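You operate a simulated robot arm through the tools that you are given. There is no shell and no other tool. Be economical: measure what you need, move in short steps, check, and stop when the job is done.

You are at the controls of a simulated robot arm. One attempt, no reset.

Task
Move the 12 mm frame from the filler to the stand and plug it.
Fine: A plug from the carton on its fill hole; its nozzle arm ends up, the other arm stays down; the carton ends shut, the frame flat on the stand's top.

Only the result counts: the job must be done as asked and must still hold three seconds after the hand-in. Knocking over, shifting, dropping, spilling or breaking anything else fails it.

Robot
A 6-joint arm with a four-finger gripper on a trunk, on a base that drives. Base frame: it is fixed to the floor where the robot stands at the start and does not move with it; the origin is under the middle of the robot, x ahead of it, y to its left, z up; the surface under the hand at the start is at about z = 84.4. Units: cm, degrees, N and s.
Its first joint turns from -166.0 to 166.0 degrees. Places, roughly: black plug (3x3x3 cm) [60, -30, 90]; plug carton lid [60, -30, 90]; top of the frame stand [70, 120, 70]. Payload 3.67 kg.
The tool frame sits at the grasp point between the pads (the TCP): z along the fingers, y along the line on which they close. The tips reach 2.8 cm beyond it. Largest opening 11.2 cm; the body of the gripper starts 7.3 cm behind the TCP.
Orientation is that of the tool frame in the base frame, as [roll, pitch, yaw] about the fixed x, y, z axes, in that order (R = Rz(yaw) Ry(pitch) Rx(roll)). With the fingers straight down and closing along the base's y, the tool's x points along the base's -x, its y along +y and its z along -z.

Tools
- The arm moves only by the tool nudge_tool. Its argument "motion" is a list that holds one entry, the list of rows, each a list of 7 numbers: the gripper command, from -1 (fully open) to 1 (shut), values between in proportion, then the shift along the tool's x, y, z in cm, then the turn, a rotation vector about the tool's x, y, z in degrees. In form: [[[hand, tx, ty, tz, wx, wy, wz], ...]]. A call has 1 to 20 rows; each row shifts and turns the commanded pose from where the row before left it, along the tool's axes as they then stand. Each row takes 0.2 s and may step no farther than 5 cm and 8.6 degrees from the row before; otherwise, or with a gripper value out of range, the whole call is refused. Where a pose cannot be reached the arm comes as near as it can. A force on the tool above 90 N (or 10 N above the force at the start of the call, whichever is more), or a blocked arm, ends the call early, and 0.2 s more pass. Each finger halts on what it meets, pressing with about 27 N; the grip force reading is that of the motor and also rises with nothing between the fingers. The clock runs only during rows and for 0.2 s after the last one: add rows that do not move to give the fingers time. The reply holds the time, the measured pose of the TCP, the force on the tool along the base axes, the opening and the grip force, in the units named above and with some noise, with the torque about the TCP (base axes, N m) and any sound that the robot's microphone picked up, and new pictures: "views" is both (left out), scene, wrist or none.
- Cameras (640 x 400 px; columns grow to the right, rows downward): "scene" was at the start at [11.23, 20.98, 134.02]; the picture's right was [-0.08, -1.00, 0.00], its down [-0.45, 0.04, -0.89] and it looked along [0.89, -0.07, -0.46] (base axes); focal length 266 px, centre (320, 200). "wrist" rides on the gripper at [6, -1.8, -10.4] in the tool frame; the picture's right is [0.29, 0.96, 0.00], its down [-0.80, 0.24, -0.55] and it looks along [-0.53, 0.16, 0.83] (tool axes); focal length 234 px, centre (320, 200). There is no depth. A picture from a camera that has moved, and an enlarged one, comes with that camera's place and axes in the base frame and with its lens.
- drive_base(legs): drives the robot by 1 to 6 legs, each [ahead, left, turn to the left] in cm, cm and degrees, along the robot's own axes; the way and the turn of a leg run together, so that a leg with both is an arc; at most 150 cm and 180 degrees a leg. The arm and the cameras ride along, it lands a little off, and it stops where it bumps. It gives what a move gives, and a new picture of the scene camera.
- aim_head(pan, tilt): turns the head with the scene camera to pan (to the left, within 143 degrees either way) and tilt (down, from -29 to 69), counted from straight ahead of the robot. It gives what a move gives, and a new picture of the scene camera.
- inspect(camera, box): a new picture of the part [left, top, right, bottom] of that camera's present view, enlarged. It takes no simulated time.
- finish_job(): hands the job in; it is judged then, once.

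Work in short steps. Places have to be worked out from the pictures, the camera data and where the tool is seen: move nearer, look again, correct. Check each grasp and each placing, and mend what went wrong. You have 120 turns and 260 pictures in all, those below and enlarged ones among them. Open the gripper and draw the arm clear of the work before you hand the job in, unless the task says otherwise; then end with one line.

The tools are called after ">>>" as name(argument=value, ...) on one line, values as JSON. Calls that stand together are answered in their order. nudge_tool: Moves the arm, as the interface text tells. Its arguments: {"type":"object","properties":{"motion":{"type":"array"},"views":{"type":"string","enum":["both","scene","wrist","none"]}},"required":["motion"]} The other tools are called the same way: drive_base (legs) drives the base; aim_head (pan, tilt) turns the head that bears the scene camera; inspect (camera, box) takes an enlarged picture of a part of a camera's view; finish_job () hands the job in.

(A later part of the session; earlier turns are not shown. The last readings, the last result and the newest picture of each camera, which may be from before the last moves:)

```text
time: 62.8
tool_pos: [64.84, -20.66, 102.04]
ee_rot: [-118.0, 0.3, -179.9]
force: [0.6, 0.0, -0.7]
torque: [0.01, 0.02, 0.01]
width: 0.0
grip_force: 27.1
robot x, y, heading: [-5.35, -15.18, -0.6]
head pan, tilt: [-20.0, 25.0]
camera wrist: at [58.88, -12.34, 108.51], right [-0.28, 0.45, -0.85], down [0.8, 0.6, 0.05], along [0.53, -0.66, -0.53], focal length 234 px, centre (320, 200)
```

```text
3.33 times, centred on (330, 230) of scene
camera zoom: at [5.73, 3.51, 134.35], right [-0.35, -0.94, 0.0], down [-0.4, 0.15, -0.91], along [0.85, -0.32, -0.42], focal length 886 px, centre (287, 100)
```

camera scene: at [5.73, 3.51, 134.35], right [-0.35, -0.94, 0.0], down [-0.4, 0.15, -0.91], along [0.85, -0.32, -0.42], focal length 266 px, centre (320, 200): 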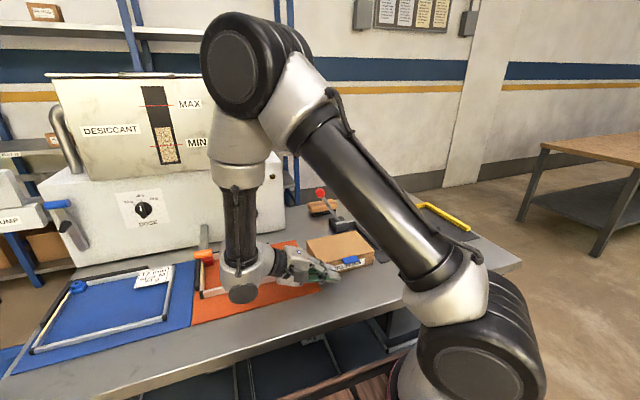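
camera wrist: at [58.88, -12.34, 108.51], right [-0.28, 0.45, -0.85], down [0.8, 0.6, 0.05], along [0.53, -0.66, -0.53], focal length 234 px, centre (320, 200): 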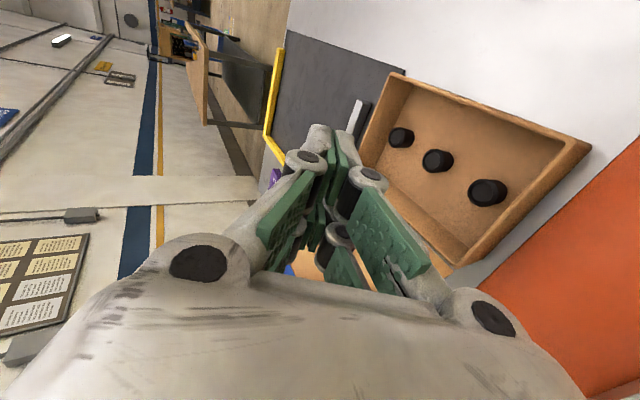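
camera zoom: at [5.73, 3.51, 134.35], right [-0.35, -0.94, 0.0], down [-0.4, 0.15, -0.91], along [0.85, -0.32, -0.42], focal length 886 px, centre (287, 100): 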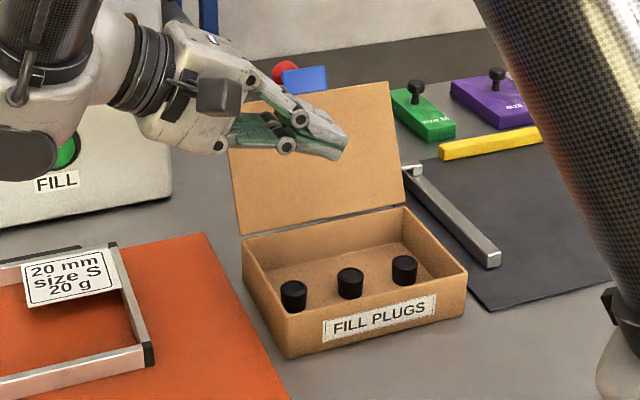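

The lid rests open by itself. I turn the hand upright above the carton to locate the middle plug.

>>> nudge_tool(motion=[[[1, 0.3, 0, -1, -7.75, 0, 0], [1, 0.3, 0, -1, -7.75, 0, 0], [1, 0.3, 0, -1, -7.75, 0, 0], [1, 0, 0, -1, -7.75, 0, 0], [1, 0, 0, 0, -7.75, 0, 0], [1, 0, 0, 0, -7.75, 0, 0], [-0.1, 0, 0, 0, -7.75, 0, 0], [-0.1, 0, 0, 0, -7.75, 0, 0], [-0.1, 0, -3, 0, 0, 0, 0], [-0.1, 0, -3, 0, 0, 0, 0], [-0.1, 0, 0, 0, 0, 0, 0]]])

>>> inspect(camera="wrist", box=[200, 20, 440, 200])

```text
time: 65.2
tool_pos: [63.87, -23.55, 104.69]
ee_rot: [180.0, 0.4, -179.9]
force: [0.0, 0.1, -0.2]
torque: [0.0, 0.01, 0.01]
width: 6.16
grip_force: 0.1
robot x, y, heading: [-5.18, -14.95, -0.6]
head pan, tilt: [-20.0, 25.0]
camera scene: at [5.73, 3.5, 134.35], right [-0.35, -0.94, 0.0], down [-0.4, 0.15, -0.91], along [0.85, -0.32, -0.42], focal length 266 px, centre (320, 200)
camera wrist: at [57.83, -25.4, 115.01], right [-0.29, 0.96, 0.0], down [0.79, 0.24, 0.56], along [0.53, 0.16, -0.83], focal length 234 px, centre (320, 200)
```

scene: 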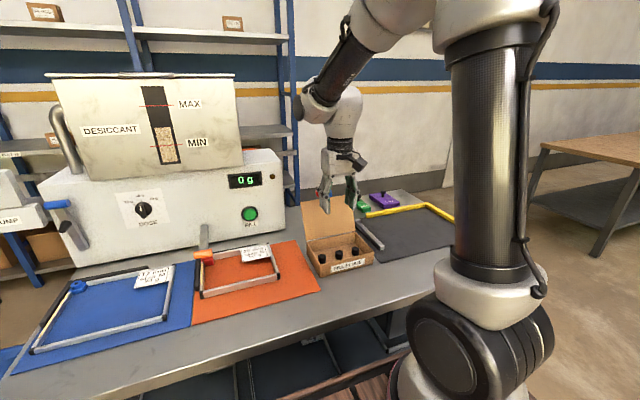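
wrist: 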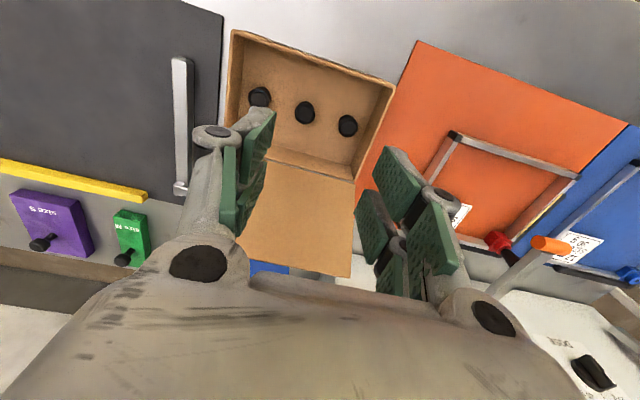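

```text
2.22 times, centred on (320, 110) of wrist
camera zoom: at [57.83, -25.4, 115.01], right [-0.29, 0.96, 0.0], down [0.79, 0.24, 0.56], along [0.53, 0.16, -0.83], focal length 520 px, centre (320, 400)
```

zoom: 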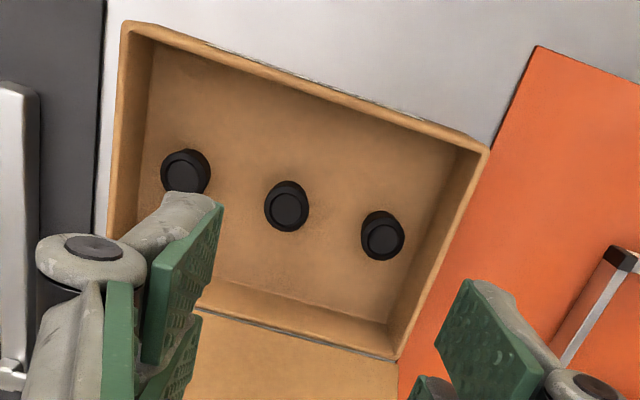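

The middle plug is at (65.0, −25.1), top z≈87, about 2.4 cm wide. I descend to just above it with a 5 cm opening.

>>> nudge_tool(motion=[[[0.1, -0.23, -0.3, 2.6, 0, 0, 0], [0.1, -0.23, -0.3, 2.6, 0, 0, 0], [0.1, -0.23, -0.3, 2.6, 0, 0, 0], [0.1, -0.23, -0.3, 2.6, 0, 0, 0], [0.1, -0.23, -0.3, 2.6, 0, 0, 0], [0.1, 0, 0, 0, 0, 0, 0]]], views="wrist")

>>> inspect(camera="scene", box=[290, 190, 400, 280])

>>> inspect(camera="wrist", box=[220, 20, 420, 200])

```text
time: 66.5
tool_pos: [65.15, -25.18, 91.66]
ee_rot: [-180.0, 0.4, -179.8]
force: [0.6, 0.3, -0.1]
torque: [0.0, -0.02, 0.02]
width: 5.05
grip_force: 0.1
robot x, y, heading: [-5.47, -14.88, -0.6]
head pan, tilt: [-20.0, 25.0]
camera wrist: at [59.15, -26.95, 102.0], right [-0.29, 0.96, 0.0], down [0.79, 0.24, 0.56], along [0.53, 0.16, -0.83], focal length 234 px, centre (320, 200)
```

wrist: 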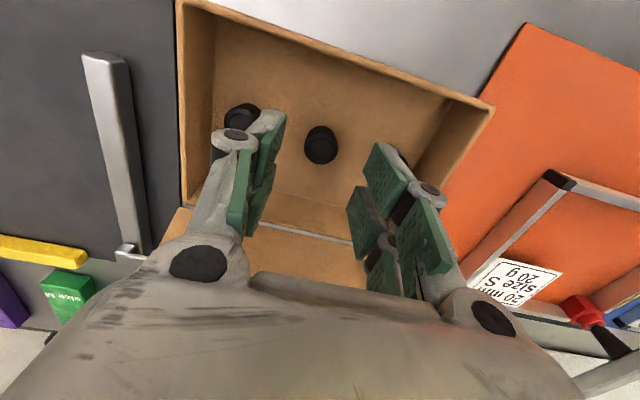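

```text
4.44 times, centred on (345, 235) of scene
camera zoom: at [5.72, 3.5, 134.35], right [-0.35, -0.94, 0.0], down [-0.4, 0.15, -0.91], along [0.85, -0.32, -0.42], focal length 1181 px, centre (209, 44)
```

zoom: 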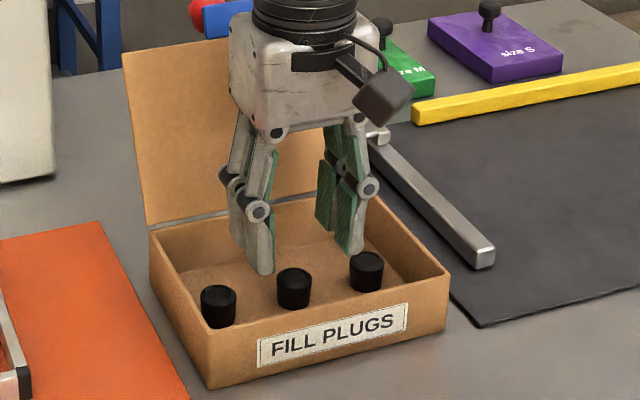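

```text
2.22 times, centred on (320, 110) of wrist
camera zoom: at [59.15, -26.95, 102.0], right [-0.29, 0.96, 0.0], down [0.79, 0.24, 0.56], along [0.53, 0.16, -0.83], focal length 520 px, centre (320, 400)
```

zoom: 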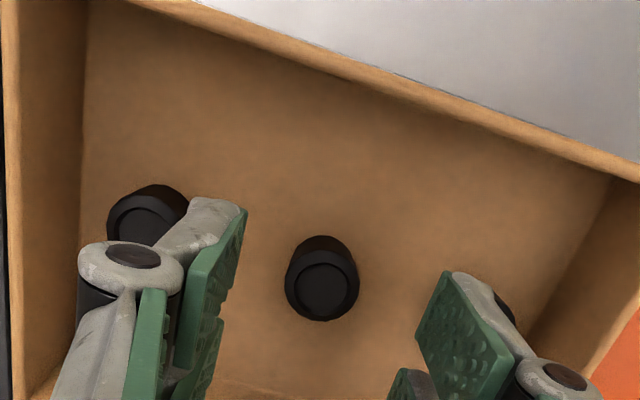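

>>> nudge_tool(motion=[[[0.1, 0.2, 0, 1.1, 0, 0, 0], [0.1, 0, 0.05, 1.1, 0, 0, 0], [0.1, 0, 0, 1.0, 0, 0, 0], [0.1, 0, 0, 0, 0, 0, 0], [1, 0, 0, 0, 0, 0, 0], [1, 0, 0, 0, 0, 0, 0], [1, 0, 0, 0, 0, 0, 0]]], views="wrist")

>>> inspect(camera="scene", box=[290, 190, 400, 280])

```text
time: 68.2
tool_pos: [65.07, -25.02, 88.49]
ee_rot: [180.0, 0.3, -179.9]
force: [0.4, 0.3, 0.9]
torque: [0.0, 0.03, 0.0]
width: 1.91
grip_force: 26.5
robot x, y, heading: [-5.36, -14.93, -0.5]
head pan, tilt: [-20.0, 25.0]
camera wrist: at [59.01, -26.85, 98.8], right [-0.29, 0.96, 0.0], down [0.79, 0.24, 0.56], along [0.53, 0.16, -0.83], focal length 234 px, centre (320, 200)
```

wrist: 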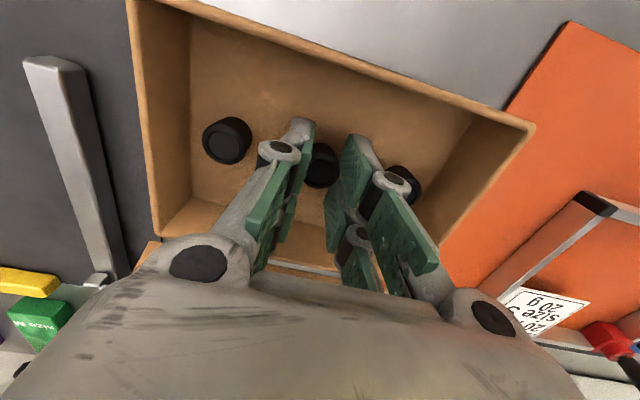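

```text
4.44 times, centred on (345, 235) of scene
camera zoom: at [5.73, 3.5, 134.35], right [-0.35, -0.94, 0.0], down [-0.4, 0.15, -0.91], along [0.85, -0.32, -0.42], focal length 1181 px, centre (209, 44)
```

zoom: 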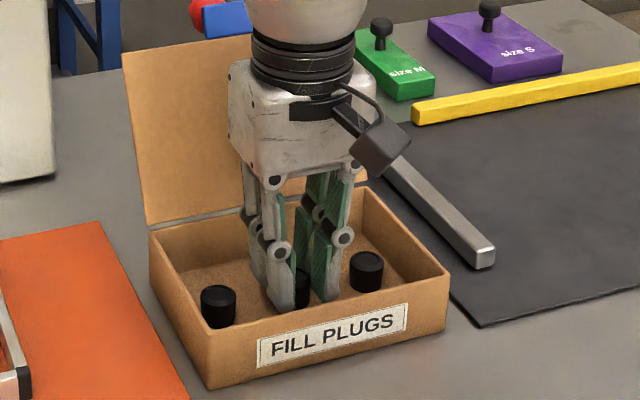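

Gripped at 1.9 cm width. I lift straight up and check.

>>> nudge_tool(motion=[[[1, 0, 0, -2, 0, 0, 0], [1, 0, 0, -4, 0, 0, 0], [1, 0, 0, -4, 0, 0, 0], [1, 0, 0, -4, 0, 0, 0], [1, 0, 0, -4, 0, 0, 0], [1, 0, 0, 0, 0, 0, 0]]], views="wrist")

>>> inspect(camera="scene", box=[290, 160, 400, 280])

>>> inspect(camera="wrist", box=[220, 90, 420, 250])

```text
time: 69.5
tool_pos: [64.71, -25.12, 106.58]
ee_rot: [-179.9, 0.3, -179.9]
force: [0.3, 0.7, -1.1]
torque: [-0.01, 0.01, 0.01]
width: 1.88
grip_force: 27.5
robot x, y, heading: [-4.88, -14.69, -0.4]
head pan, tilt: [-20.0, 25.0]
camera wrist: at [58.74, -26.97, 116.82], right [-0.29, 0.96, 0.0], down [0.79, 0.24, 0.56], along [0.53, 0.16, -0.83], focal length 234 px, centre (320, 200)
```

wrist: 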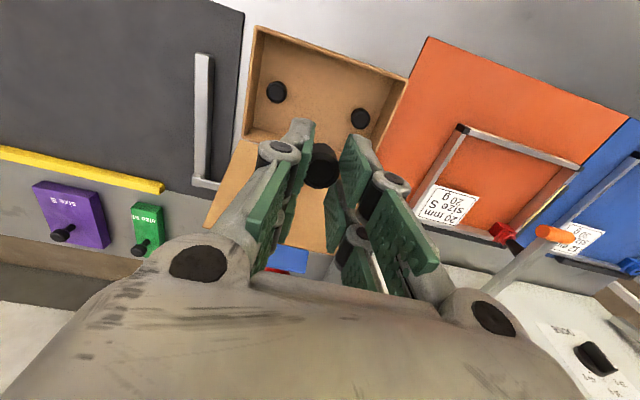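

```text
3.33 times, centred on (345, 220) of scene
camera zoom: at [5.74, 3.5, 134.35], right [-0.35, -0.94, 0.0], down [-0.4, 0.15, -0.91], along [0.85, -0.32, -0.42], focal length 886 px, centre (237, 133)
```

zoom: 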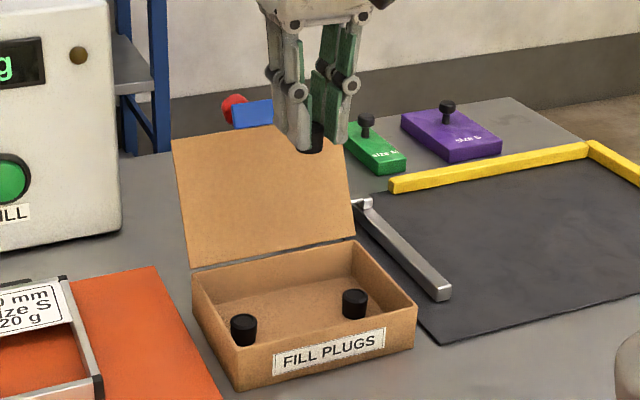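

```text
2.50 times, centred on (320, 170) of wrist
camera zoom: at [58.74, -26.97, 116.82], right [-0.29, 0.96, 0.0], down [0.79, 0.24, 0.56], along [0.53, 0.16, -0.83], focal length 585 px, centre (320, 275)
```

zoom: 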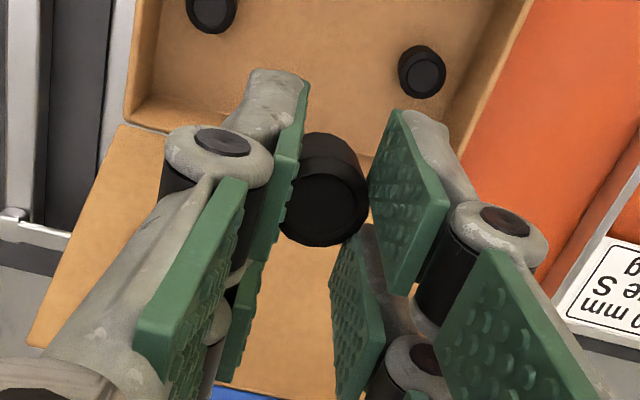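

The plug is held upright and centred. I drive back left to the 12 mm frame.

>>> drive_base(legs=[[0, 50, 0]])

>>> nudge_tool(motion=[[[1, -1.5, 3, 0, 0, 0, 0], [1, -1.5, 3, 0, 0, -0.3, 0], [1, -1.5, 3, 0, 0, 0, 0], [1, 0, 3, 0, 0, 0, 0], [1, 0, 3, 0, 0, 0, 0], [1, 0, 0, 0, 0, 0, 0]]])

>>> aim_head(pan=-5, tilt=32)

```text
time: 72.5
tool_pos: [65.21, 24.47, 106.45]
ee_rot: [-180.0, 0.4, -179.9]
force: [-0.2, -0.1, 0.7]
torque: [-0.02, 0.02, -0.05]
width: 1.89
grip_force: 27.6
robot x, y, heading: [-4.84, 34.47, -0.4]
head pan, tilt: [-20.0, 25.0]
camera scene: at [6.18, 53.05, 134.35], right [-0.35, -0.94, 0.0], down [-0.4, 0.15, -0.91], along [0.85, -0.32, -0.42], focal length 266 px, centre (320, 200)
```

scene: 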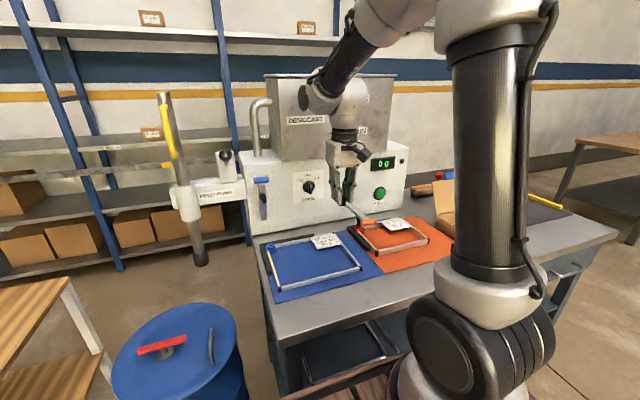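

```text
time: 73.9
tool_pos: [69.64, 39.54, 106.5]
ee_rot: [-180.0, 0.6, -180.0]
force: [0.0, 0.1, 0.2]
torque: [0.02, 0.05, 0.02]
width: 1.88
grip_force: 27.4
robot x, y, heading: [-4.62, 34.95, -0.5]
head pan, tilt: [-20.0, 25.0]
camera scene: at [6.18, 53.05, 134.35], right [-0.35, -0.94, 0.0], down [-0.4, 0.15, -0.91], along [0.85, -0.32, -0.42], focal length 266 px, centre (320, 200)
camera wrist: at [63.59, 37.69, 116.82], right [-0.29, 0.96, 0.0], down [0.79, 0.24, 0.56], along [0.54, 0.16, -0.83], focal length 234 px, centre (320, 200)
```

scene: 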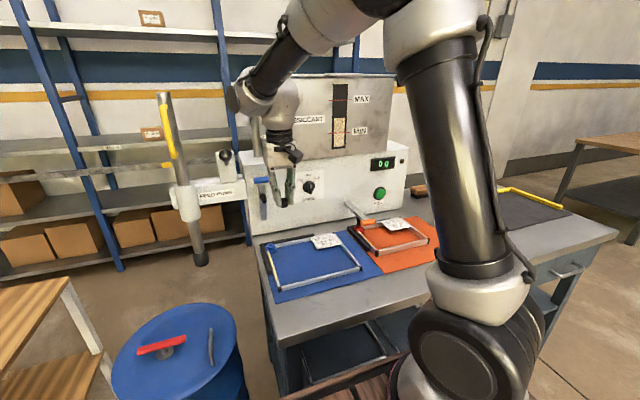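
wrist: 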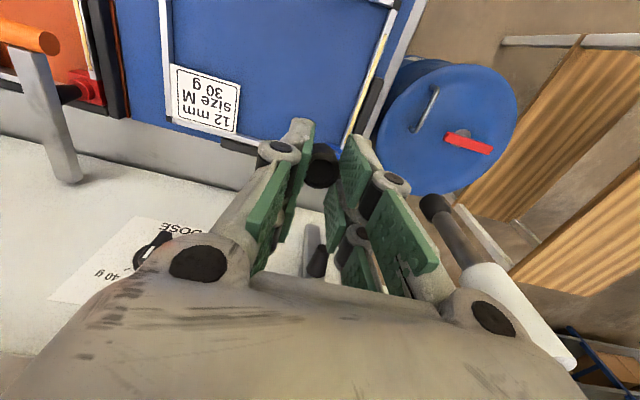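

```text
time: 74.6
tool_pos: [69.79, 39.48, 106.51]
ee_rot: [180.0, 0.6, -179.9]
force: [0.7, 0.3, -0.2]
torque: [-0.01, 0.01, 0.01]
width: 1.84
grip_force: 26.9
robot x, y, heading: [-4.65, 34.95, -0.6]
head pan, tilt: [-5.0, 32.0]
camera scene: at [6.47, 55.42, 133.24], right [-0.1, -1.0, 0.0], down [-0.53, 0.05, -0.85], along [0.84, -0.08, -0.53], focal length 266 px, centre (320, 200)
```

scene: 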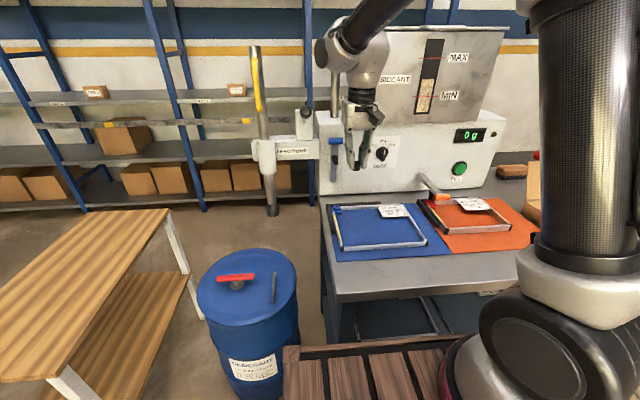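

The block is hidden behind the gripper in the wrist view; I measure the fill hole in the scene view.

>>> inspect(camera="scene", box=[310, 180, 390, 240])

>>> inspect(camera="wrist", box=[260, 100, 420, 220])

```text
6.67 times, centred on (350, 210) of scene
camera zoom: at [6.47, 55.42, 133.24], right [-0.1, -1.0, 0.0], down [-0.53, 0.05, -0.85], along [0.84, -0.08, -0.53], focal length 1771 px, centre (120, 133)
```

zoom: 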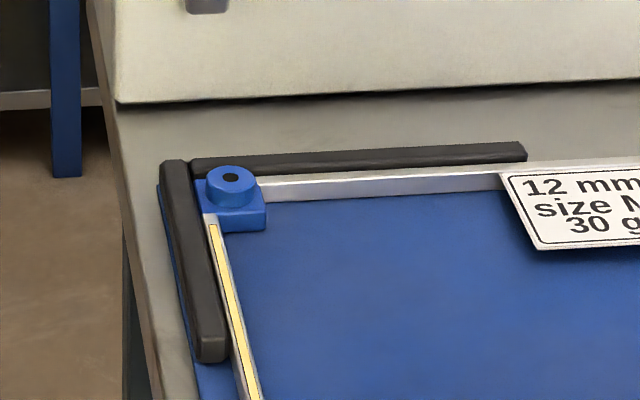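

```text
3.33 times, centred on (340, 160) of wrist
camera zoom: at [63.59, 37.66, 116.81], right [-0.29, 0.96, 0.0], down [0.79, 0.24, 0.56], along [0.54, 0.16, -0.83], focal length 781 px, centre (253, 333)
```

zoom: 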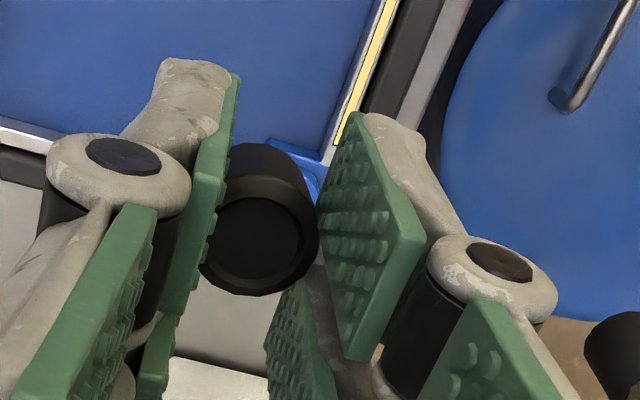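

I shift the hand to the right and lower, so that the wrist camera sees the fill hole beside the fingers for an accurate fix.

>>> nudge_tool(motion=[[[1, 0, -4, 2, 0, 0, 0], [1, 0, -4, 2, 0, 0, 0], [1, 0, -4, 2, 0, 0, 0], [1, 0, -3.5, 2, 0, 0, 0], [1, 0, 0, 0, 0, 0.5, 0]]], views="wrist")

>>> inspect(camera="wrist", box=[380, 140, 540, 260])

```text
time: 75.8
tool_pos: [69.73, 23.9, 98.29]
ee_rot: [180.0, 0.1, -180.0]
force: [-0.8, 0.6, -0.5]
torque: [0.01, 0.0, 0.01]
width: 1.92
grip_force: 27.3
robot x, y, heading: [-4.92, 34.73, -0.6]
head pan, tilt: [-5.0, 32.0]
camera wrist: at [63.81, 22.16, 108.68], right [-0.29, 0.96, 0.0], down [0.8, 0.24, 0.56], along [0.53, 0.16, -0.83], focal length 234 px, centre (320, 200)
```

wrist: 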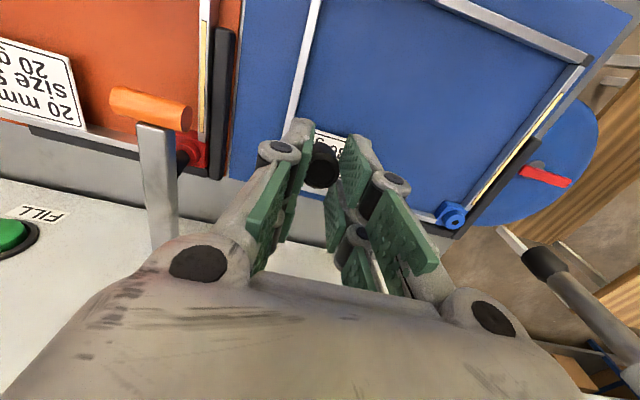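

```text
3.33 times, centred on (460, 200) of wrist
camera zoom: at [63.81, 22.16, 108.68], right [-0.29, 0.96, 0.0], down [0.8, 0.24, 0.56], along [0.53, 0.16, -0.83], focal length 781 px, centre (-147, 200)
```

zoom: 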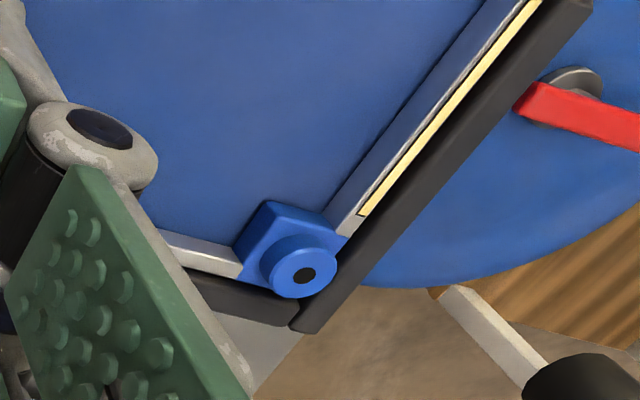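

From the rays, the fill hole's top comes out near (76.6, 43.3, 86.3). The raised nozzle's tip should be near (79, 43, 101), so I approach carefully, first stopping short at x=72.

>>> nudge_tool(motion=[[[1, -0.46, 3.88, 0.76, 0, 0, 0], [1, -0.46, 3.88, 0.76, 0, 0, 0], [1, -0.46, 3.88, 0.76, 0, 0, 0], [1, -0.46, 3.88, 0.76, 0, 0, 0], [1, -0.46, 3.88, 0.76, 0, 0, 0], [1, 0, 0, 0, 0, 0, 0]]])

>>> inspect(camera="wrist", box=[240, 100, 400, 260])

>>> inspect(camera="scene", box=[300, 110, 400, 230])

```text
time: 77.2
tool_pos: [72.08, 42.58, 94.8]
ee_rot: [179.8, 0.1, 179.8]
force: [0.3, -0.3, -0.5]
torque: [-0.03, 0.03, -0.01]
width: 1.88
grip_force: 27.0
robot x, y, heading: [-5.03, 34.46, -0.4]
head pan, tilt: [-5.0, 32.0]
camera scene: at [6.33, 54.88, 133.32], right [-0.1, -1.0, 0.0], down [-0.53, 0.05, -0.85], along [0.84, -0.08, -0.53], focal length 266 px, centre (320, 200)
camera wrist: at [66.07, 40.8, 105.15], right [-0.28, 0.96, 0.0], down [0.8, 0.24, 0.56], along [0.53, 0.16, -0.83], focal length 234 px, centre (320, 200)
```

scene: 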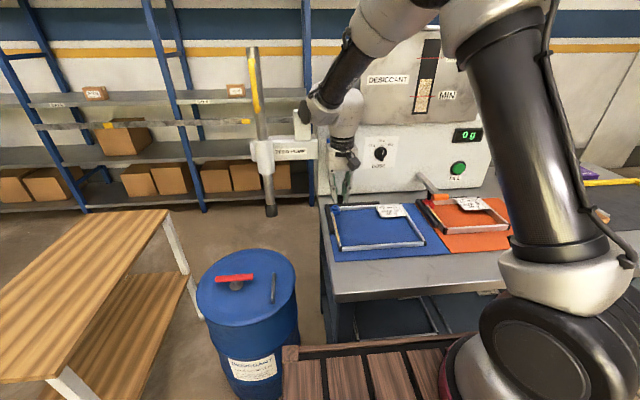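
wrist: 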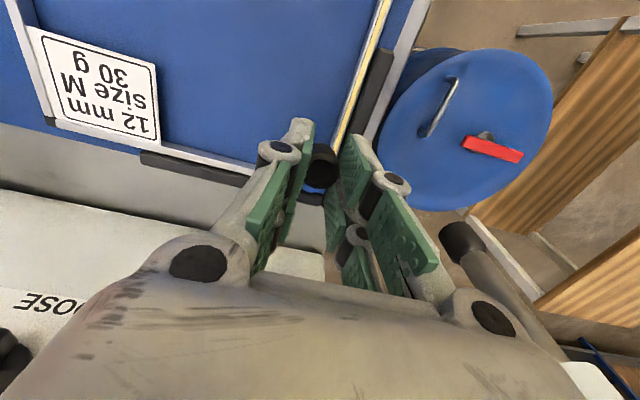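

```text
2.50 times, centred on (320, 180) of wrist
camera zoom: at [66.07, 40.8, 105.15], right [-0.28, 0.96, 0.0], down [0.8, 0.24, 0.56], along [0.53, 0.16, -0.83], focal length 585 px, centre (320, 250)
```

zoom: 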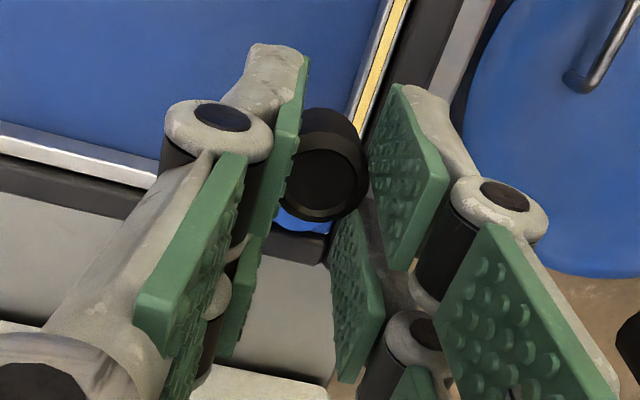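

```text
3.33 times, centred on (350, 170) of scene
camera zoom: at [6.33, 54.88, 133.32], right [-0.1, -1.0, 0.0], down [-0.53, 0.05, -0.85], along [0.84, -0.08, -0.53], focal length 886 px, centre (220, 300)
```

zoom: 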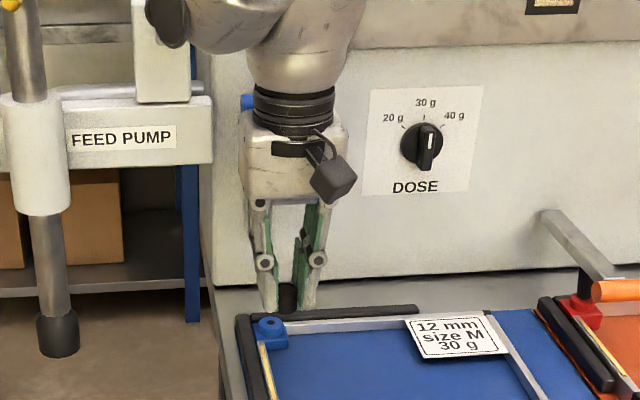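

The base got nudged by ~0.5 cm, and the arm's wrist is beside the pump's knob. I back off right at once and check the pump lever.

>>> nudge_tool(motion=[[[1, 1, -2, -1, 0, 0, 0], [1, 1, -4, -2, 0, 0, 0], [1, 1, -4, -2, 0, 0, 0], [1, 0, -4, -2, 0, 0, 0], [1, 0, 0, 0, 0, 0, 0]]], views="scene")

>>> inspect(camera="scene", box=[230, 40, 390, 230])

```text
time: 78.4
tool_pos: [69.17, 29.41, 101.68]
ee_rot: [179.9, 0.1, -179.9]
force: [0.1, -0.1, 0.1]
torque: [0.0, 0.0, 0.0]
width: 1.9
grip_force: 27.0
robot x, y, heading: [-4.67, 34.92, -0.5]
head pan, tilt: [-5.0, 32.0]
camera scene: at [6.47, 55.41, 133.24], right [-0.1, -1.0, 0.0], down [-0.53, 0.05, -0.85], along [0.84, -0.08, -0.53], focal length 266 px, centre (320, 200)
```

scene: 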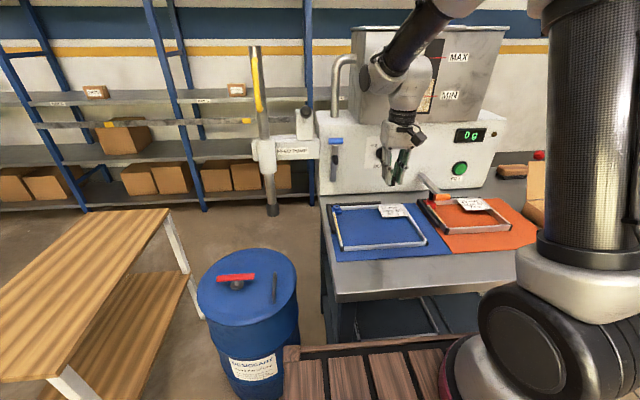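

```text
2.11 times, centred on (310, 135) of scene
camera zoom: at [6.47, 55.41, 133.24], right [-0.1, -1.0, 0.0], down [-0.53, 0.05, -0.85], along [0.84, -0.08, -0.53], focal length 559 px, centre (341, 337)
```

zoom: 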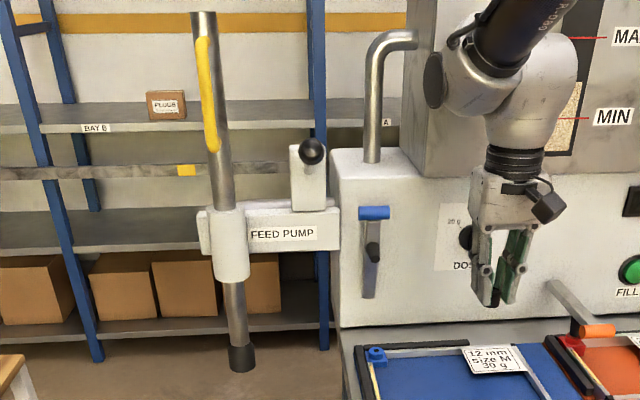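

Pump lever and base are back as they were. The arm's wrist bulge can't pass the pump knob with the frame in the corner, so I'll first slide the frame flat toward the robot by ~9 cm, pushing its front bar from inside with the held plug and tips; for that I back the base by 8 cm.

>>> drive_base(legs=[[-9, 0, 0]])

>>> nudge_tool(motion=[[[1, -1.3, 1, 3.5, 0, 0, 0], [1, -1.3, 1, 3.5, 0, 0, 0], [1, -0.2, 1.1, 3, 0, 0, 0], [1, 0, 0, 0, 0, 0, 0]]])

>>> inspect(camera="scene", box=[320, 150, 450, 260])

>>> inspect(camera="wrist", box=[140, 0, 500, 220])

```text
time: 79.5
tool_pos: [60.42, 29.59, 101.59]
ee_rot: [-180.0, 0.0, -179.7]
force: [-0.4, 0.0, -0.1]
torque: [0.0, 0.02, -0.01]
width: 1.85
grip_force: 27.3
robot x, y, heading: [-13.74, 34.4, -0.2]
head pan, tilt: [-5.0, 32.0]
camera scene: at [-2.44, 55.52, 133.24], right [-0.09, -1.0, 0.0], down [-0.53, 0.05, -0.85], along [0.84, -0.08, -0.53], focal length 266 px, centre (320, 200)
```

scene: 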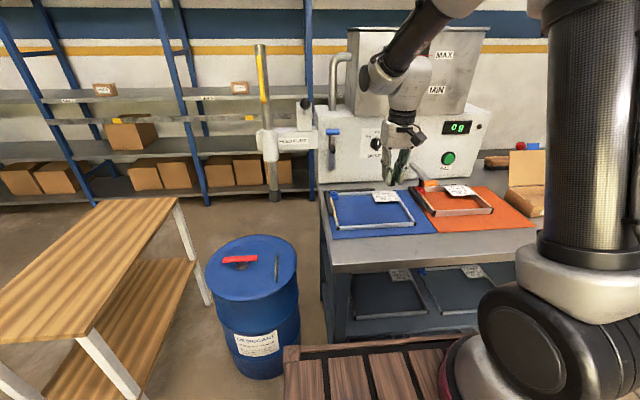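

```text
time: 80.5
tool_pos: [63.18, 32.63, 91.48]
ee_rot: [180.0, 0.0, -179.7]
force: [-0.6, -0.9, 0.3]
torque: [-0.02, 0.0, 0.02]
width: 1.85
grip_force: 26.9
robot x, y, heading: [-13.61, 34.6, -0.2]
head pan, tilt: [-5.0, 32.0]
camera scene: at [-2.44, 55.52, 133.24], right [-0.09, -1.0, 0.0], down [-0.53, 0.05, -0.85], along [0.84, -0.08, -0.53], focal length 266 px, centre (320, 200)
camera wrist: at [57.17, 30.86, 101.92], right [-0.29, 0.96, 0.0], down [0.8, 0.24, 0.56], along [0.53, 0.16, -0.83], focal length 234 px, centre (320, 200)
```

scene: 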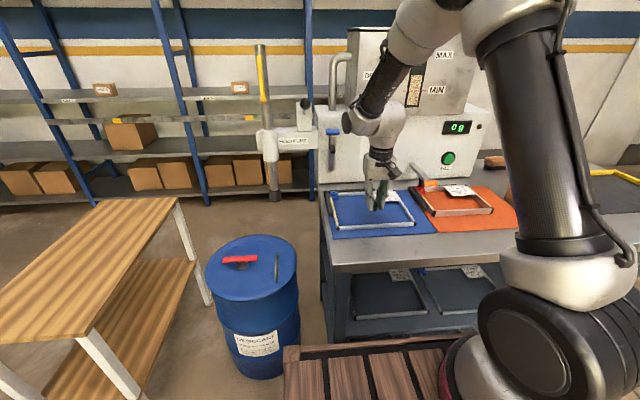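
wrist: 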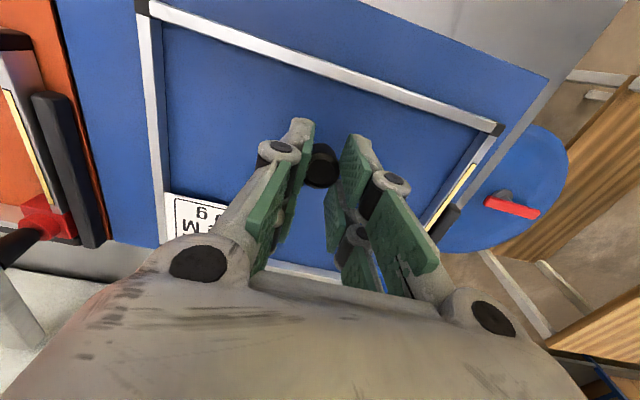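

```text
3.64 times, centred on (385, 205) of scene
camera zoom: at [-2.44, 55.52, 133.24], right [-0.09, -1.0, 0.0], down [-0.53, 0.05, -0.85], along [0.84, -0.08, -0.53], focal length 966 px, centre (84, 182)
```

zoom: 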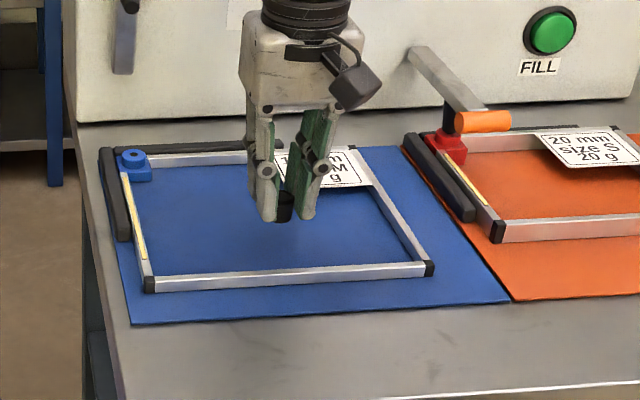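

```text
1.78 times, centred on (320, 110) of wrist
camera zoom: at [57.17, 30.86, 101.92], right [-0.29, 0.96, 0.0], down [0.8, 0.24, 0.56], along [0.53, 0.16, -0.83], focal length 416 px, centre (320, 360)
```

zoom: 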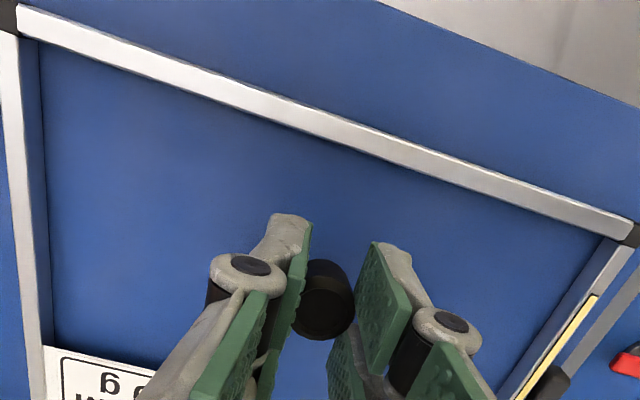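

Front bar's inner face is at x≈58.4. I descend to z 88.9 inside the frame and pull toward −x in small steps.

>>> nudge_tool(motion=[[[1, 1, 0, 1.3, 0, 0, 0], [1, 1, 0, 1.3, 0, 0, 0], [1, 1, 0, 0, 0, 0, 0], [1, 1, 0, 0, 0, 0, 0], [1, 0.7, 0, 0, 0, 0, 0], [1, 0.7, 0, 0, 0, 0, 0], [1, 0, 0, 0, 0, 0, 0]]], views="wrist")

>>> inspect(camera="scene", box=[320, 150, 450, 260])

>>> inspect(camera="wrist", box=[220, 40, 420, 220])

```text
time: 82.1
tool_pos: [57.85, 32.79, 89.01]
ee_rot: [-180.0, 0.0, -179.7]
force: [0.9, -0.1, 0.2]
torque: [-0.01, -0.04, 0.01]
width: 1.88
grip_force: 26.5
robot x, y, heading: [-13.56, 34.77, -0.7]
head pan, tilt: [-5.0, 32.0]
camera wrist: at [51.8, 30.86, 99.41], right [-0.29, 0.96, 0.0], down [0.8, 0.24, 0.56], along [0.53, 0.16, -0.83], focal length 234 px, centre (320, 200)
```

wrist: 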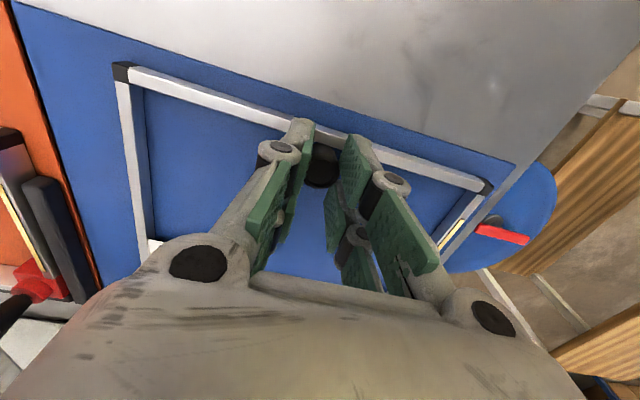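

```text
3.64 times, centred on (385, 205) of scene
camera zoom: at [-2.44, 55.52, 133.24], right [-0.09, -1.0, 0.0], down [-0.53, 0.05, -0.85], along [0.84, -0.08, -0.53], focal length 966 px, centre (84, 182)
```

zoom: 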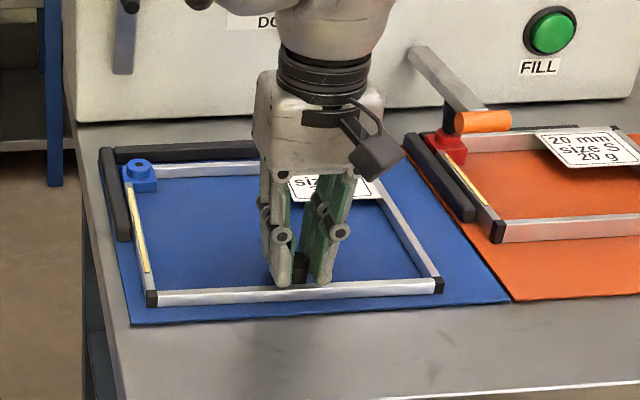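

```text
2.22 times, centred on (320, 130) of wrist
camera zoom: at [51.8, 30.86, 99.41], right [-0.29, 0.96, 0.0], down [0.8, 0.24, 0.56], along [0.53, 0.16, -0.83], focal length 520 px, centre (320, 356)
```

zoom: 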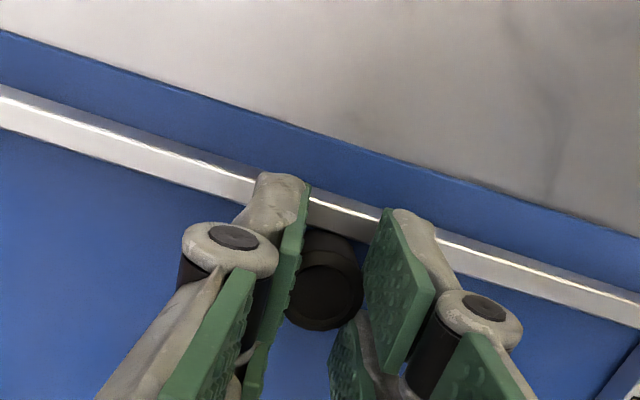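

The frame slides cleanly (≈2.5 cm so far) and the plug keeps its place in the grip. I continue another 7.5 cm.

>>> nudge_tool(motion=[[[1, 0.75, 0, 0, 0, 0, 0], [1, 0.75, 0, 0, 0, 0, 0], [1, 0.75, 0, 0, 0, 0, 0], [1, 0.75, 0, 0, 0, 0, 0], [1, 0.75, 0, 0, 0, 0, 0], [1, 0.75, 0, 0, 0, 0, 0], [1, 0.75, 0, 0, 0, 0, 0], [1, 0.75, 0, 0, 0, 0, 0], [1, 0.75, 0, 0, 0, 0, 0], [1, 0.75, 0, 0, 0, 0, 0], [1, 0, 0, 0, 0, 0, 0]]], views="wrist")

>>> inspect(camera="scene", box=[320, 150, 450, 260])

```text
time: 84.5
tool_pos: [50.26, 32.65, 89.04]
ee_rot: [180.0, 0.1, -179.7]
force: [-0.1, 0.0, -0.2]
torque: [0.0, 0.01, 0.03]
width: 1.9
grip_force: 27.0
robot x, y, heading: [-13.68, 34.35, -0.4]
head pan, tilt: [-5.0, 32.0]
camera wrist: at [44.24, 30.82, 99.35], right [-0.29, 0.96, 0.0], down [0.8, 0.24, 0.55], along [0.53, 0.16, -0.83], focal length 234 px, centre (320, 200)
```

wrist: 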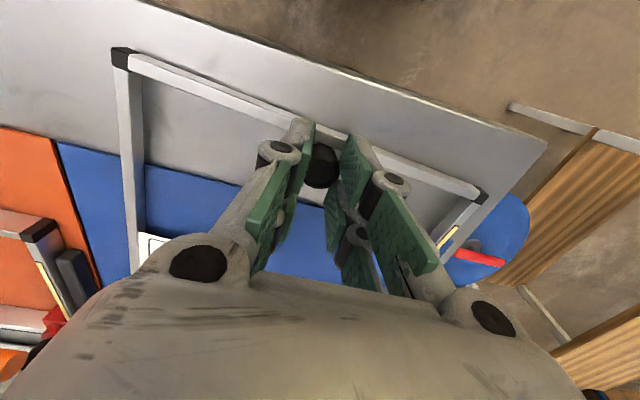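

```text
3.64 times, centred on (385, 205) of scene
camera zoom: at [-2.44, 55.52, 133.24], right [-0.09, -1.0, 0.0], down [-0.53, 0.05, -0.85], along [0.84, -0.08, -0.53], focal length 966 px, centre (84, 182)
```

zoom: 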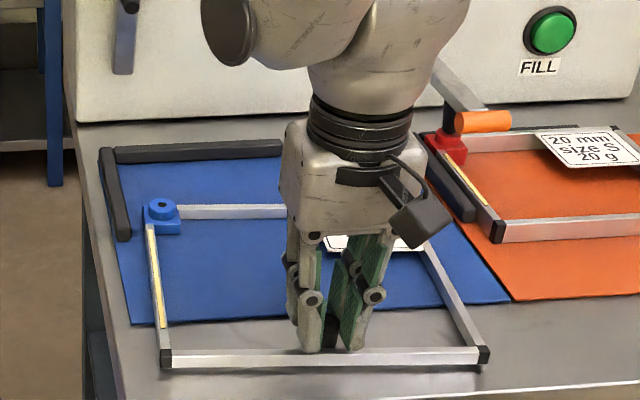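

The frame slid ~10 cm and lies flat. I raise the hand and measure the hole anew with the wrist camera from two places.

>>> nudge_tool(motion=[[[1, -0.5, 0, -2, 0, 0, 0], [1, -1.5, -2, -2.5, 0, 0, 0.15], [1, -2.3, -2.2, -2.5, 0, 0, 0.15], [1, -2.5, -2.2, -2, 0, 0, 0], [1, -2.5, -2, 0, 0, 0, 0], [1, 0, 0, 0, 0, 0, 0], [1, 0, 0, 0, 0, 0, 0]]], views="wrist")

>>> inspect(camera="wrist", box=[380, 120, 540, 240])

>>> nudge_tool(motion=[[[1, -4, 0, 1, 0, 0, 0], [1, -4, 0, 1, 0, 0, 0], [1, 0, 0, 0, 0, 0, 0], [1, 0, 0, 0, 0, 0, 0]]], views="wrist")

>>> inspect(camera="wrist", box=[380, 60, 540, 180])

```text
time: 86.1
tool_pos: [59.57, 24.37, 98.06]
ee_rot: [-179.9, 0.1, 180.0]
force: [0.2, -0.3, 0.2]
torque: [0.01, 0.03, 0.01]
width: 1.89
grip_force: 27.0
robot x, y, heading: [-13.62, 34.42, -0.1]
head pan, tilt: [-5.0, 32.0]
camera wrist: at [53.54, 22.59, 108.44], right [-0.29, 0.96, 0.0], down [0.8, 0.24, 0.56], along [0.53, 0.16, -0.83], focal length 234 px, centre (320, 200)
```

wrist: 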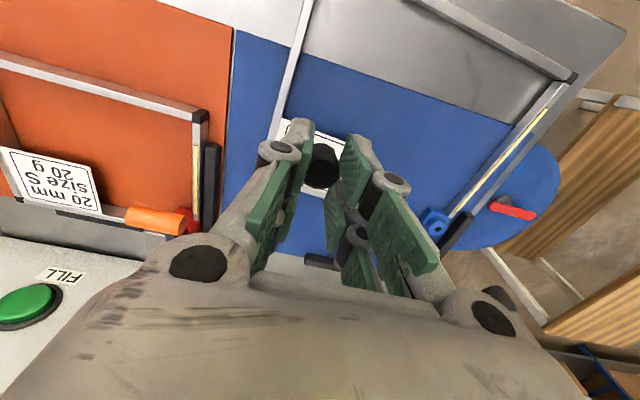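

```text
3.33 times, centred on (460, 180) of wrist
camera zoom: at [53.54, 22.59, 108.44], right [-0.29, 0.96, 0.0], down [0.8, 0.24, 0.56], along [0.53, 0.16, -0.83], focal length 781 px, centre (-147, 267)
```

zoom: 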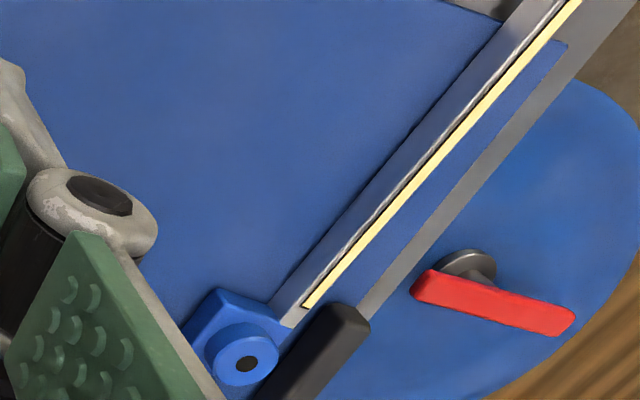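

```text
time: 87.1
tool_pos: [67.68, 24.17, 95.95]
ee_rot: [-179.9, 0.1, -180.0]
force: [-0.2, 0.5, 0.8]
torque: [0.0, 0.03, 0.01]
width: 1.87
grip_force: 26.6
robot x, y, heading: [-13.71, 34.41, -0.2]
head pan, tilt: [-5.0, 32.0]
camera wrist: at [61.63, 22.37, 106.25], right [-0.29, 0.96, 0.0], down [0.8, 0.24, 0.56], along [0.53, 0.16, -0.83], focal length 234 px, centre (320, 200)
```

wrist: 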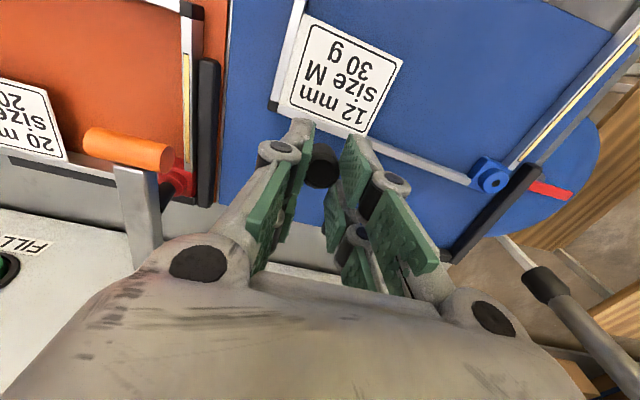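

```text
3.33 times, centred on (460, 120) of wrist
camera zoom: at [61.63, 22.37, 106.25], right [-0.29, 0.96, 0.0], down [0.8, 0.24, 0.56], along [0.53, 0.16, -0.83], focal length 781 px, centre (-147, 467)
```

zoom: 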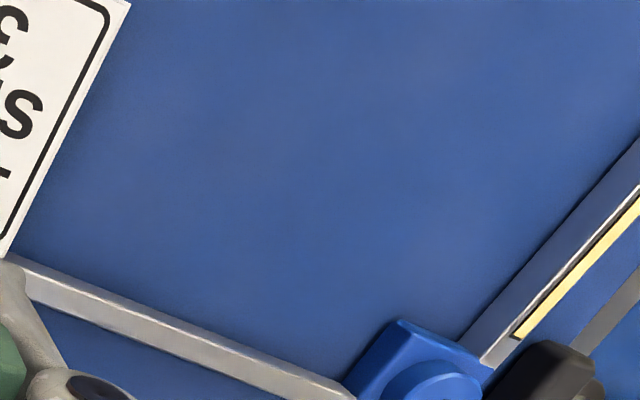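

The hole is now near (67.4, 41.9, 86.3). I move the plug over it at a safe height and look.

>>> nudge_tool(motion=[[[1, 0, 3.5, 0.5, 0, 0, 0], [1, 0, 3.5, 0.5, 0, 0, 0], [1, 0, 3.5, 0.5, 0, 0, 0], [1, 0, 3.5, 0.5, 0, 0, 0], [1, 0, 3.6, 0.5, 0, 0, 0], [1, 0, 0, 0, 0, 0, 0]]])

>>> inspect(camera="scene", box=[300, 150, 420, 240])

>>> inspect(camera="wrist", box=[260, 110, 400, 215])

```text
time: 88.5
tool_pos: [67.62, 41.86, 93.4]
ee_rot: [-179.9, 0.0, -180.0]
force: [0.5, 0.2, -0.5]
torque: [-0.01, -0.01, -0.01]
width: 1.88
grip_force: 27.2
robot x, y, heading: [-13.65, 35.01, -0.3]
head pan, tilt: [-5.0, 32.0]
camera scene: at [-2.44, 55.52, 133.24], right [-0.09, -1.0, 0.0], down [-0.53, 0.05, -0.85], along [0.84, -0.08, -0.53], focal length 266 px, centre (320, 200)
camera wrist: at [61.54, 40.06, 103.67], right [-0.29, 0.96, 0.0], down [0.8, 0.24, 0.56], along [0.53, 0.16, -0.83], focal length 234 px, centre (320, 200)
```

scene: 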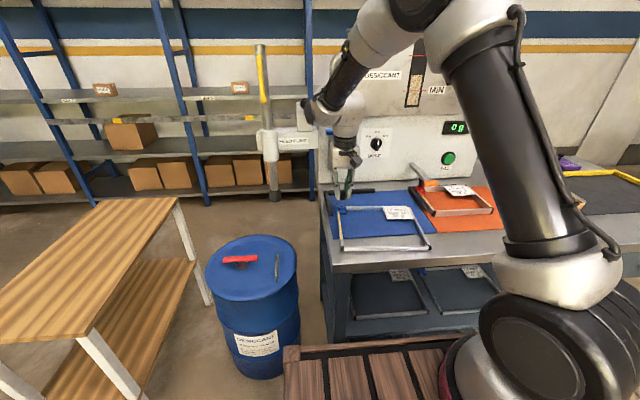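
wrist: 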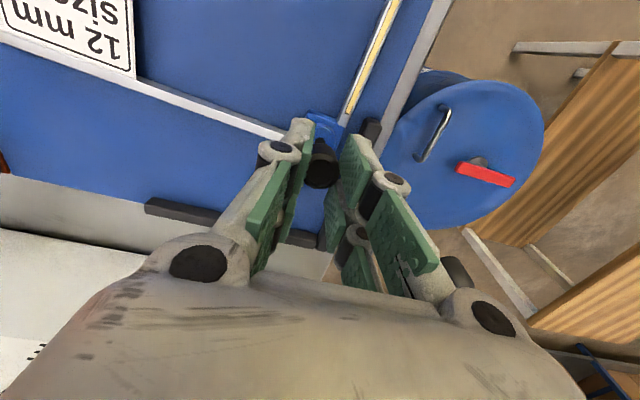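

```text
4.44 times, centred on (360, 195) of scene
camera zoom: at [-2.44, 55.52, 133.24], right [-0.09, -1.0, 0.0], down [-0.53, 0.05, -0.85], along [0.84, -0.08, -0.53], focal length 1181 px, centre (142, 222)
```

zoom: 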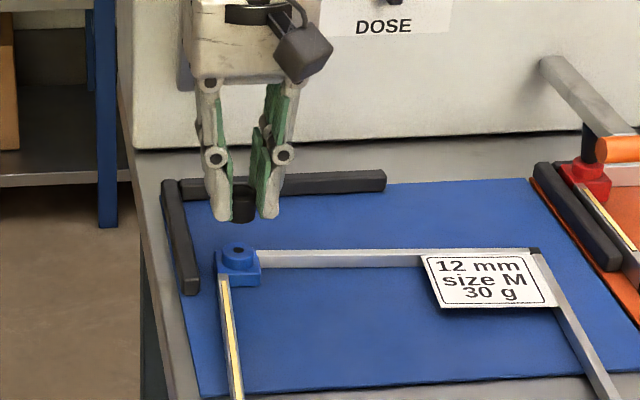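

```text
3.81 times, centred on (330, 162) of wrist
camera zoom: at [61.54, 40.06, 103.67], right [-0.29, 0.96, 0.0], down [0.8, 0.24, 0.56], along [0.53, 0.16, -0.83], focal length 892 px, centre (282, 343)
```

zoom: 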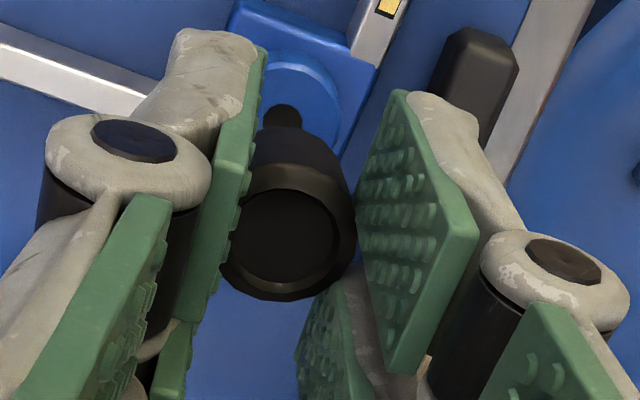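

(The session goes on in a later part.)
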